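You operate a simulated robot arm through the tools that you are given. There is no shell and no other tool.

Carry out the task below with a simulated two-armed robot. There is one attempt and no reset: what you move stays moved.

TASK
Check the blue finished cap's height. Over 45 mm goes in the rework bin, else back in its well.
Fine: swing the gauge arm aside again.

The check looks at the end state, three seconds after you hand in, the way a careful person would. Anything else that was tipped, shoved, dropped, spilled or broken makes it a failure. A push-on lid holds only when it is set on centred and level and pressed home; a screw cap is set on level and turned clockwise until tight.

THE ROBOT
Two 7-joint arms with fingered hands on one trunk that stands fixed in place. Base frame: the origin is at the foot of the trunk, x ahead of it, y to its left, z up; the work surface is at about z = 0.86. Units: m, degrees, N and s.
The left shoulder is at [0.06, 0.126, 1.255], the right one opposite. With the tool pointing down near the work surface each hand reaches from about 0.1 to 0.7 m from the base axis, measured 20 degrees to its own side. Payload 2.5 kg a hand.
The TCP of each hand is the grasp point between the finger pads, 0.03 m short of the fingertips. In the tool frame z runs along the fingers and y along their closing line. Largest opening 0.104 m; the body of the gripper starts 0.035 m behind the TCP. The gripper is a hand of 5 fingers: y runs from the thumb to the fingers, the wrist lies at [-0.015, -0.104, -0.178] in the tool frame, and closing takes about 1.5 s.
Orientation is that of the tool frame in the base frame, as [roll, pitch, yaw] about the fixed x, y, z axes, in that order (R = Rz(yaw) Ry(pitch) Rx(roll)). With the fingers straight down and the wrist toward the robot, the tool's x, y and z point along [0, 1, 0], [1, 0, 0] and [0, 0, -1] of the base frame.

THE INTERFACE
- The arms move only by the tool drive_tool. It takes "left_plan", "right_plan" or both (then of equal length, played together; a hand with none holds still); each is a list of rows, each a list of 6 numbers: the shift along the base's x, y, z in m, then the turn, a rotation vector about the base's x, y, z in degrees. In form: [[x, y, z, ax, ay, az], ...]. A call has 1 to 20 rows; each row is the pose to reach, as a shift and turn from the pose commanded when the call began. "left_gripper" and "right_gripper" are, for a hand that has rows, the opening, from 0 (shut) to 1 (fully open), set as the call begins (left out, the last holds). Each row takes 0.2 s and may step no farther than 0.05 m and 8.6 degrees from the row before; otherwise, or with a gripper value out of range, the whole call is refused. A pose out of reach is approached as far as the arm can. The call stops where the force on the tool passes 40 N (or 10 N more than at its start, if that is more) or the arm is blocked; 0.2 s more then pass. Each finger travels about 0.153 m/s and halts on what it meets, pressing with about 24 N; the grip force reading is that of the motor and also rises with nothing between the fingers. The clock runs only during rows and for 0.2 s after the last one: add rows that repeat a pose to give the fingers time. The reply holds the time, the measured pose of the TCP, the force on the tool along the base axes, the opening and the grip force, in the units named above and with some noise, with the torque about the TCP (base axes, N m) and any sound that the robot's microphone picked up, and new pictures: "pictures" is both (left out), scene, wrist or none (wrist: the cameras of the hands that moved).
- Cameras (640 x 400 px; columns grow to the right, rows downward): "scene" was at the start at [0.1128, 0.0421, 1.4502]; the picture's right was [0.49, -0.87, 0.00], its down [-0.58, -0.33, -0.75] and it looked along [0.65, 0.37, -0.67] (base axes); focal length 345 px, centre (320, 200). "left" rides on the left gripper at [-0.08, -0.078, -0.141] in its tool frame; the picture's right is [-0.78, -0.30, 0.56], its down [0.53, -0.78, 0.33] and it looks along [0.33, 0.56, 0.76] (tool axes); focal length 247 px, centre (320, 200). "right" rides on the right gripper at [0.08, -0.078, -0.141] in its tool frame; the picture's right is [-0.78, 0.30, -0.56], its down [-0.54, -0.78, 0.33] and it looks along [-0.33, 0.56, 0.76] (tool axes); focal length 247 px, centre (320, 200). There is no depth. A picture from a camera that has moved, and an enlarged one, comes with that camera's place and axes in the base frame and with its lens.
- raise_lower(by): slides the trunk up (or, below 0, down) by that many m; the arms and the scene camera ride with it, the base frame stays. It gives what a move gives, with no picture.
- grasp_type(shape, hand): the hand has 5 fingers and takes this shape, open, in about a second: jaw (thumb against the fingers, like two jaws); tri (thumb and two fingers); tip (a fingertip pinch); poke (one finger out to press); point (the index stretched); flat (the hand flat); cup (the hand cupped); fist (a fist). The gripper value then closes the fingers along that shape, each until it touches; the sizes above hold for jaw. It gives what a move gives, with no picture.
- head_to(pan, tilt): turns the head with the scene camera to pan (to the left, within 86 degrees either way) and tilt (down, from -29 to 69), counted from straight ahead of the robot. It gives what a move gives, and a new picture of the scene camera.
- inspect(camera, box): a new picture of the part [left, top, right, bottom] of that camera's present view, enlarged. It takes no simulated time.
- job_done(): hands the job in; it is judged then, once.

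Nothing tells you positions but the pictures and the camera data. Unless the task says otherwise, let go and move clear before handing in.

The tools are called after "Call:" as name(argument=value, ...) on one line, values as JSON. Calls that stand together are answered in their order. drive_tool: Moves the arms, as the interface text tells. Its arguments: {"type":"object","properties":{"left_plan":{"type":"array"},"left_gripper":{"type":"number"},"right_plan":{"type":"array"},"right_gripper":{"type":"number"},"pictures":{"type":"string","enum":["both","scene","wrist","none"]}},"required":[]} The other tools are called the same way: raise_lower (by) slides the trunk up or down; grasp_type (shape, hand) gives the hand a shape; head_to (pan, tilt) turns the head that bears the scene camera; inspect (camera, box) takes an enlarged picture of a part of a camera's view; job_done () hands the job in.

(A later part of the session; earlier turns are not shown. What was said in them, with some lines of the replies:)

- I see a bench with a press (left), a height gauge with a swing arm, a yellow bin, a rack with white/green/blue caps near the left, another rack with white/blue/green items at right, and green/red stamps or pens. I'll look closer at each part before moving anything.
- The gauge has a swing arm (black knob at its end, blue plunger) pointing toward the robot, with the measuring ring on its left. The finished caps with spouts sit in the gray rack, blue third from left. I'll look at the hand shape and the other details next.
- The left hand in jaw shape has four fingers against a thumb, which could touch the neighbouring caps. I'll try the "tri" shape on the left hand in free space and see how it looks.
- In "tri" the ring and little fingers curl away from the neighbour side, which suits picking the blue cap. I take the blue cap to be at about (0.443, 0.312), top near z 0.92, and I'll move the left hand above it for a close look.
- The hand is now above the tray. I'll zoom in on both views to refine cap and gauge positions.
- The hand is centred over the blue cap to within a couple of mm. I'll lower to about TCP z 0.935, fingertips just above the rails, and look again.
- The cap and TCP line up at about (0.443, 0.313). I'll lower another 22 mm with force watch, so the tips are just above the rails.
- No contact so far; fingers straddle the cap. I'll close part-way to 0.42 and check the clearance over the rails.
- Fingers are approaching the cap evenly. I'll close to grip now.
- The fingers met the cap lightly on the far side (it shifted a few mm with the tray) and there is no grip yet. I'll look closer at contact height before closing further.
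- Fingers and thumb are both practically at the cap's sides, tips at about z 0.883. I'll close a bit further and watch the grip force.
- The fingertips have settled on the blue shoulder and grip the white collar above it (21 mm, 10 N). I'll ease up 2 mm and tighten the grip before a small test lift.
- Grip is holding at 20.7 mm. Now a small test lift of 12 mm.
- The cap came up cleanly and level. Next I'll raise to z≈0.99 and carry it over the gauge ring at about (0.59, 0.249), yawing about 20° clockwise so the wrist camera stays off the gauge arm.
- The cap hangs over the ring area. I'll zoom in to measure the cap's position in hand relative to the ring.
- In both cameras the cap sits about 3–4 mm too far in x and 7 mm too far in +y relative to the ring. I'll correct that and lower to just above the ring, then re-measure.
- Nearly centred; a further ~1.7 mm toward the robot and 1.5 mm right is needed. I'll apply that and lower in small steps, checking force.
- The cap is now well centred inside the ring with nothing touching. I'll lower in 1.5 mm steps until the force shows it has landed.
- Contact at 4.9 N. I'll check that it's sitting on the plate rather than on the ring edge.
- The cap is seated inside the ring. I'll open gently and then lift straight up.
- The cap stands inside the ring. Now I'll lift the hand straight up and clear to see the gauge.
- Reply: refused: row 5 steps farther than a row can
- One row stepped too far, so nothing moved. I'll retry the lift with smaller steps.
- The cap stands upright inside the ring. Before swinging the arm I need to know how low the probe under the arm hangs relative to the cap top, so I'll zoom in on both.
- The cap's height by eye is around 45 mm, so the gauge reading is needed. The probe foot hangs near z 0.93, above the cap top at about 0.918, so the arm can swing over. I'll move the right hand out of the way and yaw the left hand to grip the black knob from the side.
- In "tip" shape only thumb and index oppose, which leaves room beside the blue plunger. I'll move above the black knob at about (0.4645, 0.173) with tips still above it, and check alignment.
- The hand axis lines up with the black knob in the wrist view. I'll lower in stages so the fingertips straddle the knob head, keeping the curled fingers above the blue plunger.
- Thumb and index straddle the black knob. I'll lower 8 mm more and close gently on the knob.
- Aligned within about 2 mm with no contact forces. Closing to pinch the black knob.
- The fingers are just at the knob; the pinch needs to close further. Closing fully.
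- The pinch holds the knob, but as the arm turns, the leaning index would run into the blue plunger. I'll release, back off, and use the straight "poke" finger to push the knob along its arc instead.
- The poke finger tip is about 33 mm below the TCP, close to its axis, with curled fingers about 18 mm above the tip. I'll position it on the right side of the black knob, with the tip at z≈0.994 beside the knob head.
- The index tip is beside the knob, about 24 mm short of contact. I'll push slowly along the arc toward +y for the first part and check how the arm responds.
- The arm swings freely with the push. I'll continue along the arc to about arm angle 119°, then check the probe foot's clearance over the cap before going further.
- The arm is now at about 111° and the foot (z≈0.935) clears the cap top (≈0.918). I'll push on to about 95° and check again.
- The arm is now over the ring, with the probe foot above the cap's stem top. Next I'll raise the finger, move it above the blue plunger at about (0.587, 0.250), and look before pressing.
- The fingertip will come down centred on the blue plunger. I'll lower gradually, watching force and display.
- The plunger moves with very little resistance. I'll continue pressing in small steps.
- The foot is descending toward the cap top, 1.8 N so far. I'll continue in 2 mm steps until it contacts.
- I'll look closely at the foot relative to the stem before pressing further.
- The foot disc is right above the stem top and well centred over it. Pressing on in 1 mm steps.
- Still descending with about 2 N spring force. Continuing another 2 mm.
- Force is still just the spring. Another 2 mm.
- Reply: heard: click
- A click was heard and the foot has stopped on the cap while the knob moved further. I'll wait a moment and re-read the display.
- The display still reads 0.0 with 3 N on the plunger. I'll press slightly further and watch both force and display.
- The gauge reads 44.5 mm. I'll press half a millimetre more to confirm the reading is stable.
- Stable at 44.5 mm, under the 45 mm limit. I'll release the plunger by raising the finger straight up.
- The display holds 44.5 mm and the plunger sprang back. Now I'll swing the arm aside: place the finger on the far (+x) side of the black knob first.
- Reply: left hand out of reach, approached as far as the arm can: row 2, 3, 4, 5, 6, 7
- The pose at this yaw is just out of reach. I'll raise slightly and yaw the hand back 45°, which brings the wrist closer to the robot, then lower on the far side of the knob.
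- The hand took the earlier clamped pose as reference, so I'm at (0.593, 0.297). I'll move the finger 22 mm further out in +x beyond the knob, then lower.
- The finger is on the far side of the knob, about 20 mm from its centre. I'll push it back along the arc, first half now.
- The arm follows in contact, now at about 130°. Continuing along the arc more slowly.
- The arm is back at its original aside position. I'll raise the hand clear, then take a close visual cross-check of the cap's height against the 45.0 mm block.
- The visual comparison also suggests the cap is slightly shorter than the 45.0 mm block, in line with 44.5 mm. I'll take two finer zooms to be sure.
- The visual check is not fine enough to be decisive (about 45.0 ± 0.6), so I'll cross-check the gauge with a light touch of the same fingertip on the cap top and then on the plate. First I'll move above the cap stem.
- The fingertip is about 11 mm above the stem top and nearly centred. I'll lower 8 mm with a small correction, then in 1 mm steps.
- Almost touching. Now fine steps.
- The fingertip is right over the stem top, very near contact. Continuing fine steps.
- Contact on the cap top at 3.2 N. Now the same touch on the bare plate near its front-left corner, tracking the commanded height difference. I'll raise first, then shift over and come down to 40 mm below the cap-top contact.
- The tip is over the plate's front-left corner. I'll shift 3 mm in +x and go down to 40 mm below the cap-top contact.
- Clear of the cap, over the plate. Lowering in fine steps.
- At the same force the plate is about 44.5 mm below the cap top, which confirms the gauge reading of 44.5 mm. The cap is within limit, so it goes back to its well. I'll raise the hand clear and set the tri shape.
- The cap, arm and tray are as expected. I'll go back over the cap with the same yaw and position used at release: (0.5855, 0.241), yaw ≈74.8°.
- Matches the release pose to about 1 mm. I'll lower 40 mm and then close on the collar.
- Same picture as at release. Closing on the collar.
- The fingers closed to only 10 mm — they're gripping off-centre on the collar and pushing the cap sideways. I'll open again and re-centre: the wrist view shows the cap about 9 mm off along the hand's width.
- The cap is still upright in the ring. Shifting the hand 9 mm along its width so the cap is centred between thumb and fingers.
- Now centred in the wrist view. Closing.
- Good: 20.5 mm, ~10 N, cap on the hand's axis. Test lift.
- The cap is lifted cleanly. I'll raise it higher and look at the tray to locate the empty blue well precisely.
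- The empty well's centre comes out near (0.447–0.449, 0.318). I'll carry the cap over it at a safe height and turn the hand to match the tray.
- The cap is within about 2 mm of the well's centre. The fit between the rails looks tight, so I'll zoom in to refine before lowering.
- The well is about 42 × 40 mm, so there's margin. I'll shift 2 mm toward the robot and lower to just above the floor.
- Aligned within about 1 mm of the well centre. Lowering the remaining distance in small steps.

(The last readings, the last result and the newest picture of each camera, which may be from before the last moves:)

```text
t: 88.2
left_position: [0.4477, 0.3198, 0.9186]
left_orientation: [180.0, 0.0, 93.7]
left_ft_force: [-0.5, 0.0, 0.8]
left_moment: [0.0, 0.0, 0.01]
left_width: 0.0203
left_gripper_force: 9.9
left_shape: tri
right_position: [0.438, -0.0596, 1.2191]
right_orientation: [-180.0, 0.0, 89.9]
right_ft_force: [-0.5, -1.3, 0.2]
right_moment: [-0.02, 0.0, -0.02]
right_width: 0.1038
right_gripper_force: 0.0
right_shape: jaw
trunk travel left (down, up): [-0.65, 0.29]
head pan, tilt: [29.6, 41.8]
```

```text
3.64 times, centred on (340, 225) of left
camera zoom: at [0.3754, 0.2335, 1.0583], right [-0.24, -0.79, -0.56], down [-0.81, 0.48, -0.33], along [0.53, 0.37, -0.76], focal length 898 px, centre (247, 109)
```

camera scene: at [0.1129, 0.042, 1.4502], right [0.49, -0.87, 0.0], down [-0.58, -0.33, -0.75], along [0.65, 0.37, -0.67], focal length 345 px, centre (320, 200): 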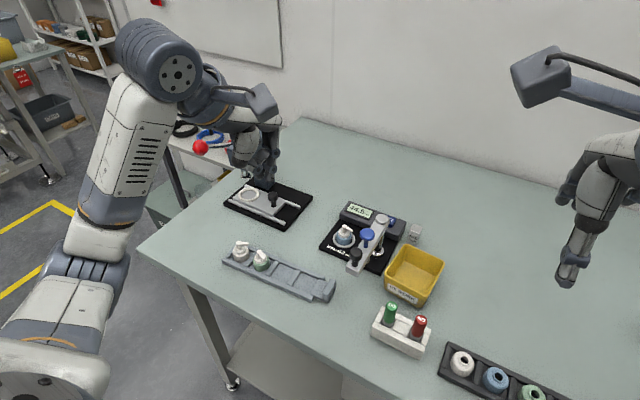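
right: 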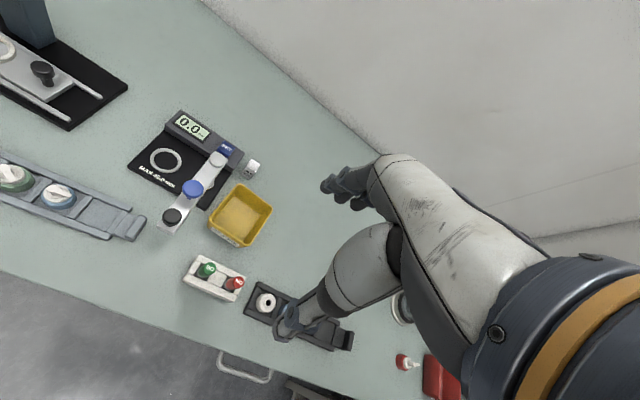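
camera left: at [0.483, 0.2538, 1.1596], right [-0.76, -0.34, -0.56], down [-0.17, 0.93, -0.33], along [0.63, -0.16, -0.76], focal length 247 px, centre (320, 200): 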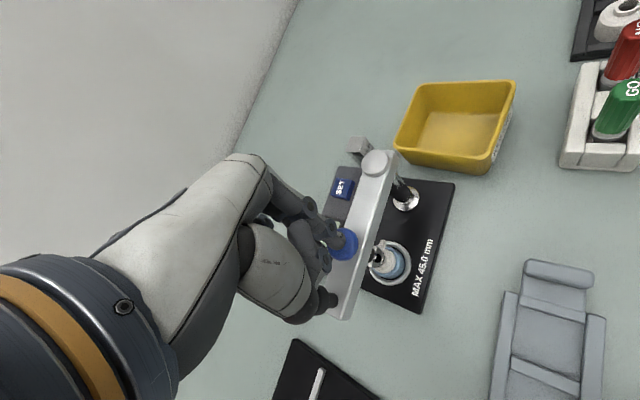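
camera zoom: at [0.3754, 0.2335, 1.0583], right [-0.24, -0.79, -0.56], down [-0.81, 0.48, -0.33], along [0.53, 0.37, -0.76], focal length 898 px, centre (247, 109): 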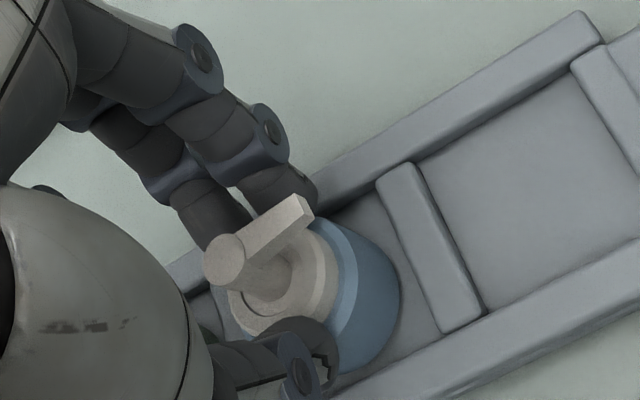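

The cap is inside the well outline with no contact yet. Continuing down gently.

Call:
drive_tool(left_plan=[[0, 0, -0.0015, 0, 0, 0], [0, 0, -0.003, 0, 0, 0], [0, 0, -0.003, 0, 0, 0]], left_gripper=0.05, pictures="none")

```text
t: 89.0
left_position: [0.4467, 0.3201, 0.9166]
left_orientation: [179.9, 0.0, 93.7]
left_ft_force: [-0.1, -1.0, 2.7]
left_moment: [0.05, -0.05, -0.04]
left_width: 0.0201
left_gripper_force: 9.8
left_shape: tri
right_position: [0.4384, -0.0591, 1.2181]
right_orientation: [180.0, 0.0, 89.9]
right_ft_force: [-0.2, -0.2, -0.5]
right_moment: [0.03, -0.01, 0.01]
right_width: 0.1039
right_gripper_force: 0.0
right_shape: jaw
trunk travel left (down, up): [-0.65, 0.29]
head pan, tilt: [29.6, 41.8]
```

Contact at 2.7 N at the height expected for the well floor. A quick look before releasing.

Call:
inspect(camera="scene", box=[275, 240, 320, 285])

Call:
inspect(camera="left", box=[290, 190, 390, 280])

```text
8.89 times, centred on (298, 262) of scene
camera zoom: at [0.1126, 0.0419, 1.4503], right [0.49, -0.87, 0.0], down [-0.58, -0.33, -0.75], along [0.65, 0.37, -0.67], focal length 3064 px, centre (520, -356)
```

zoom: 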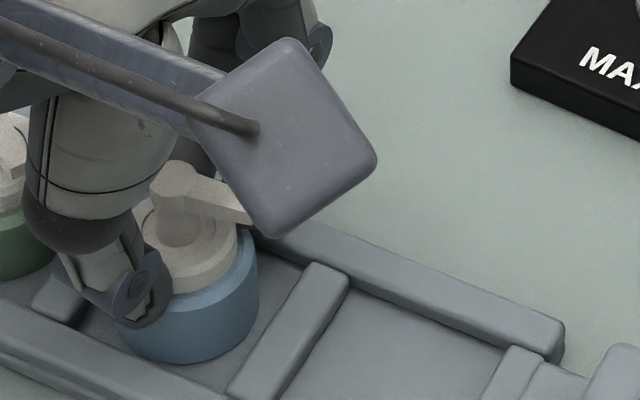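

```text
4.44 times, centred on (340, 235) of left
camera zoom: at [0.375, 0.2334, 1.0561], right [-0.24, -0.79, -0.56], down [-0.81, 0.48, -0.33], along [0.53, 0.37, -0.76], focal length 1098 px, centre (231, 44)
```

zoom: 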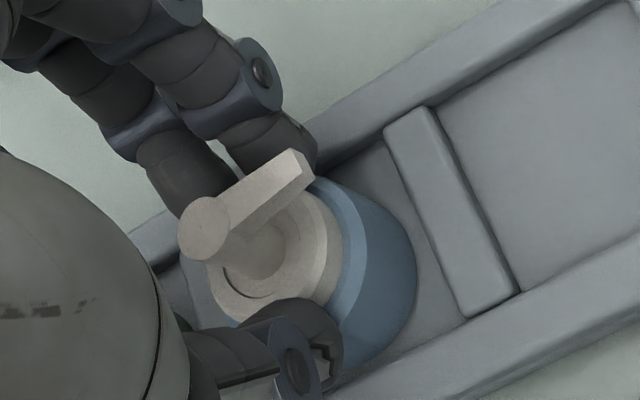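

The cap rests on the well floor with clearance all round. Opening with a slight raise.

Call:
drive_tool(left_plan=[[0, 0, 0.001, 0, 0, 0], [0, 0, 0.0015, 0, 0, 0], [0, 0, 0.0015, 0, 0, 0], [0, 0, 0.0015, 0, 0, 0]], left_gripper=0.48, pictures="none")

Call:
inspect(camera="scene", box=[260, 225, 330, 290])

Call:
inspect(camera="left", box=[280, 170, 400, 280])

```text
t: 90.0
left_position: [0.4469, 0.3199, 0.9167]
left_orientation: [-180.0, 0.0, 93.7]
left_ft_force: [0.4, 0.5, -0.5]
left_moment: [0.0, -0.03, -0.01]
left_width: 0.0492
left_gripper_force: 0.1
left_shape: tri
right_position: [0.438, -0.0572, 1.2184]
right_orientation: [-180.0, 0.0, 89.9]
right_ft_force: [0.3, 0.0, -0.6]
right_moment: [0.02, 0.03, 0.01]
right_width: 0.1036
right_gripper_force: 0.0
right_shape: jaw
trunk travel left (down, up): [-0.65, 0.29]
head pan, tilt: [29.6, 41.8]
```

```text
6.15 times, centred on (295, 258) of scene
camera zoom: at [0.1128, 0.0421, 1.4502], right [0.49, -0.87, 0.0], down [-0.58, -0.33, -0.75], along [0.65, 0.37, -0.67], focal length 2121 px, centre (474, -154)
```

zoom: 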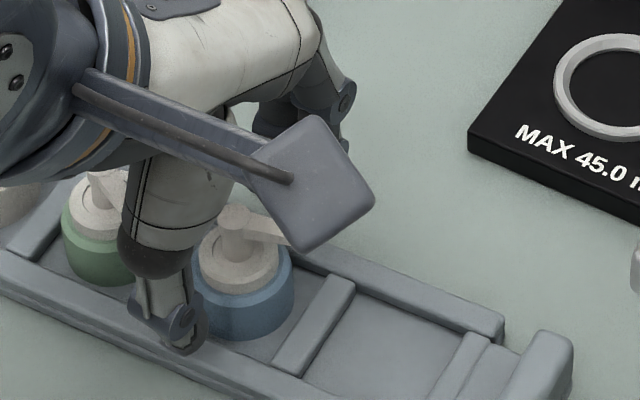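

```text
3.64 times, centred on (340, 225) of left
camera zoom: at [0.3751, 0.2335, 1.0571], right [-0.24, -0.79, -0.56], down [-0.81, 0.48, -0.33], along [0.53, 0.37, -0.76], focal length 898 px, centre (247, 109)
```

zoom: 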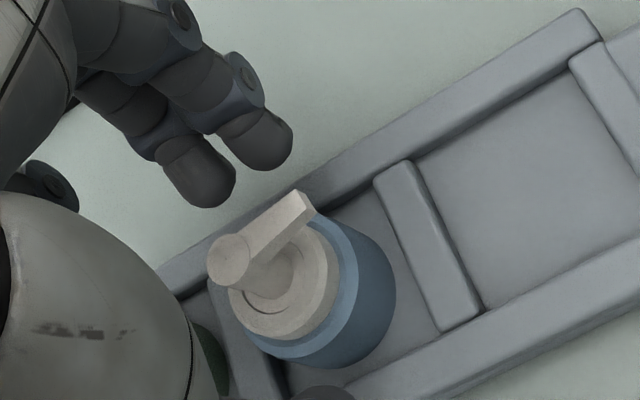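

The cap stands upright in its well. Lifting the hand straight up and clear.

Call:
drive_tool(left_plan=[[0, 0, 0.012, 0, 0, 0], [0, 0, 0.03, 0, 0, 0], [0, 0, 0.06, 0, 0, 0], [0, 0, 0.1, 0, 0, 0], [0, 0, 0.14, 0, 0, 0], [-0.02, 0.02, 0.18, 0, 0, 0], [-0.05, 0.045, 0.2, 0, 0, 0], [-0.08, 0.07, 0.22, 0, 0, 0], [-0.11, 0.09, 0.24, 0, 0, 0], [-0.11, 0.09, 0.24, 0, 0, 0]], left_gripper=0.5, pictures="both")

Call:
inspect(camera="scene", box=[215, 225, 345, 305])

Call:
inspect(camera="scene", box=[310, 190, 450, 310])

Call:
inspect(camera="right", box=[0, 40, 200, 200])

```text
t: 92.2
left_position: [0.3368, 0.4095, 1.1559]
left_orientation: [-180.0, 0.0, 93.8]
left_ft_force: [0.1, 0.0, 0.5]
left_moment: [-0.01, -0.02, -0.01]
left_width: 0.0516
left_gripper_force: 0.0
left_shape: tri
right_position: [0.4384, -0.0584, 1.2191]
right_orientation: [-180.0, -0.1, 89.9]
right_ft_force: [0.7, -0.7, 0.4]
right_moment: [-0.03, 0.04, 0.0]
right_width: 0.1039
right_gripper_force: 0.1
right_shape: jaw
trunk travel left (down, up): [-0.65, 0.29]
head pan, tilt: [29.6, 41.8]
camera scene: at [0.1129, 0.0421, 1.4502], right [0.49, -0.87, 0.0], down [-0.58, -0.33, -0.75], along [0.65, 0.37, -0.67], focal length 345 px, centre (320, 200)
camera left: at [0.2649, 0.3239, 1.2966], right [-0.25, -0.79, -0.56], down [-0.81, 0.48, -0.33], along [0.53, 0.37, -0.76], focal length 247 px, centre (320, 200)
```

scene: 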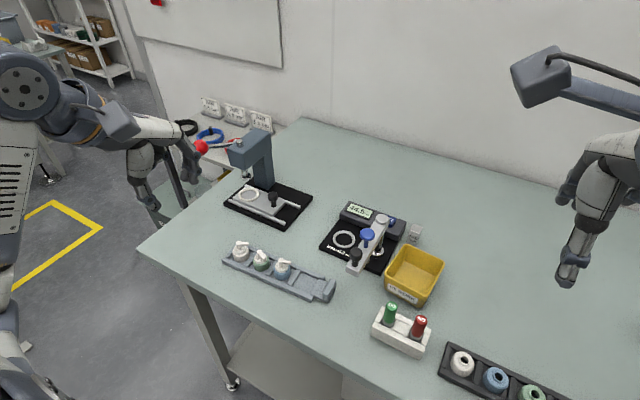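
left: 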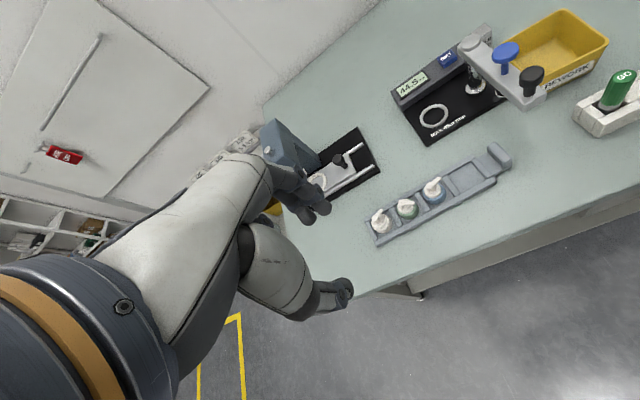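

```text
4.92 times, centred on (280, 265) of scene
camera zoom: at [0.1129, 0.0421, 1.4502], right [0.49, -0.87, 0.0], down [-0.58, -0.33, -0.75], along [0.65, 0.37, -0.67], focal length 1697 px, centre (517, -120)
```

zoom: 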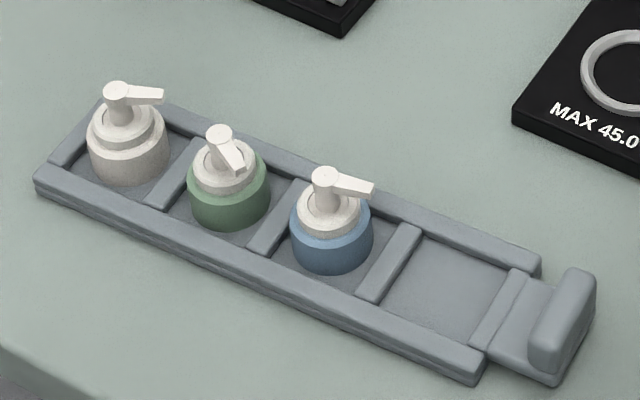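

```text
3.33 times, centred on (380, 250) of scene
camera zoom: at [0.1129, 0.0421, 1.4502], right [0.49, -0.87, 0.0], down [-0.58, -0.33, -0.75], along [0.65, 0.37, -0.67], focal length 1149 px, centre (120, 33)
```

zoom: 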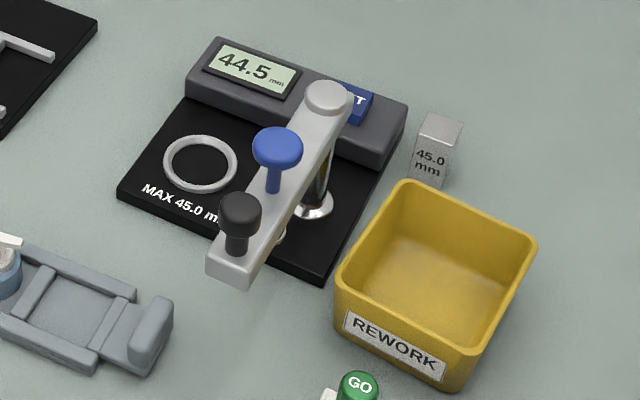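

```text
2.50 times, centred on (100, 120) of right
camera zoom: at [0.3622, 0.0237, 1.3605], right [0.3, -0.78, 0.56], down [-0.78, -0.53, -0.33], along [0.56, -0.33, -0.76], focal length 617 px, centre (870, 400)
```

zoom: 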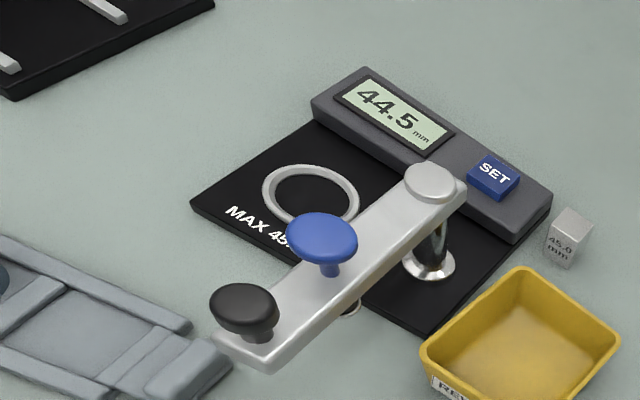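

The gauge read 44.5 mm, and my touch check agreed, so the blue cap is within the 45 mm limit. It is back upright in its well. The gauge arm is back where it started, the neighbouring caps, block and bin look undisturbed, and both hands are clear. The tray was nudged about 2–4 mm when I first gripped the cap. I'm handing in.

Call:
job_done()

```text
The job is handed in.
```

The blue finished cap measured 44.5 mm on the gauge, under the 45 mm limit, so I put it back upright in its well.

- **Height check:** Touching the cap top and then the base plate with the same fingertip also gave about 44.5 mm. I did not test the gauge with the 45.0 mm block.
- **Gauge arm:** It is swung aside, back where it started. The display still shows 44.5.
- **Tray:** It shifted about 2–4 mm when I first gripped the cap, and I left it there.
- **Everything else:** The green and white caps, the 45.0 mm block and the rework bin look undisturbed, and both hands are clear.
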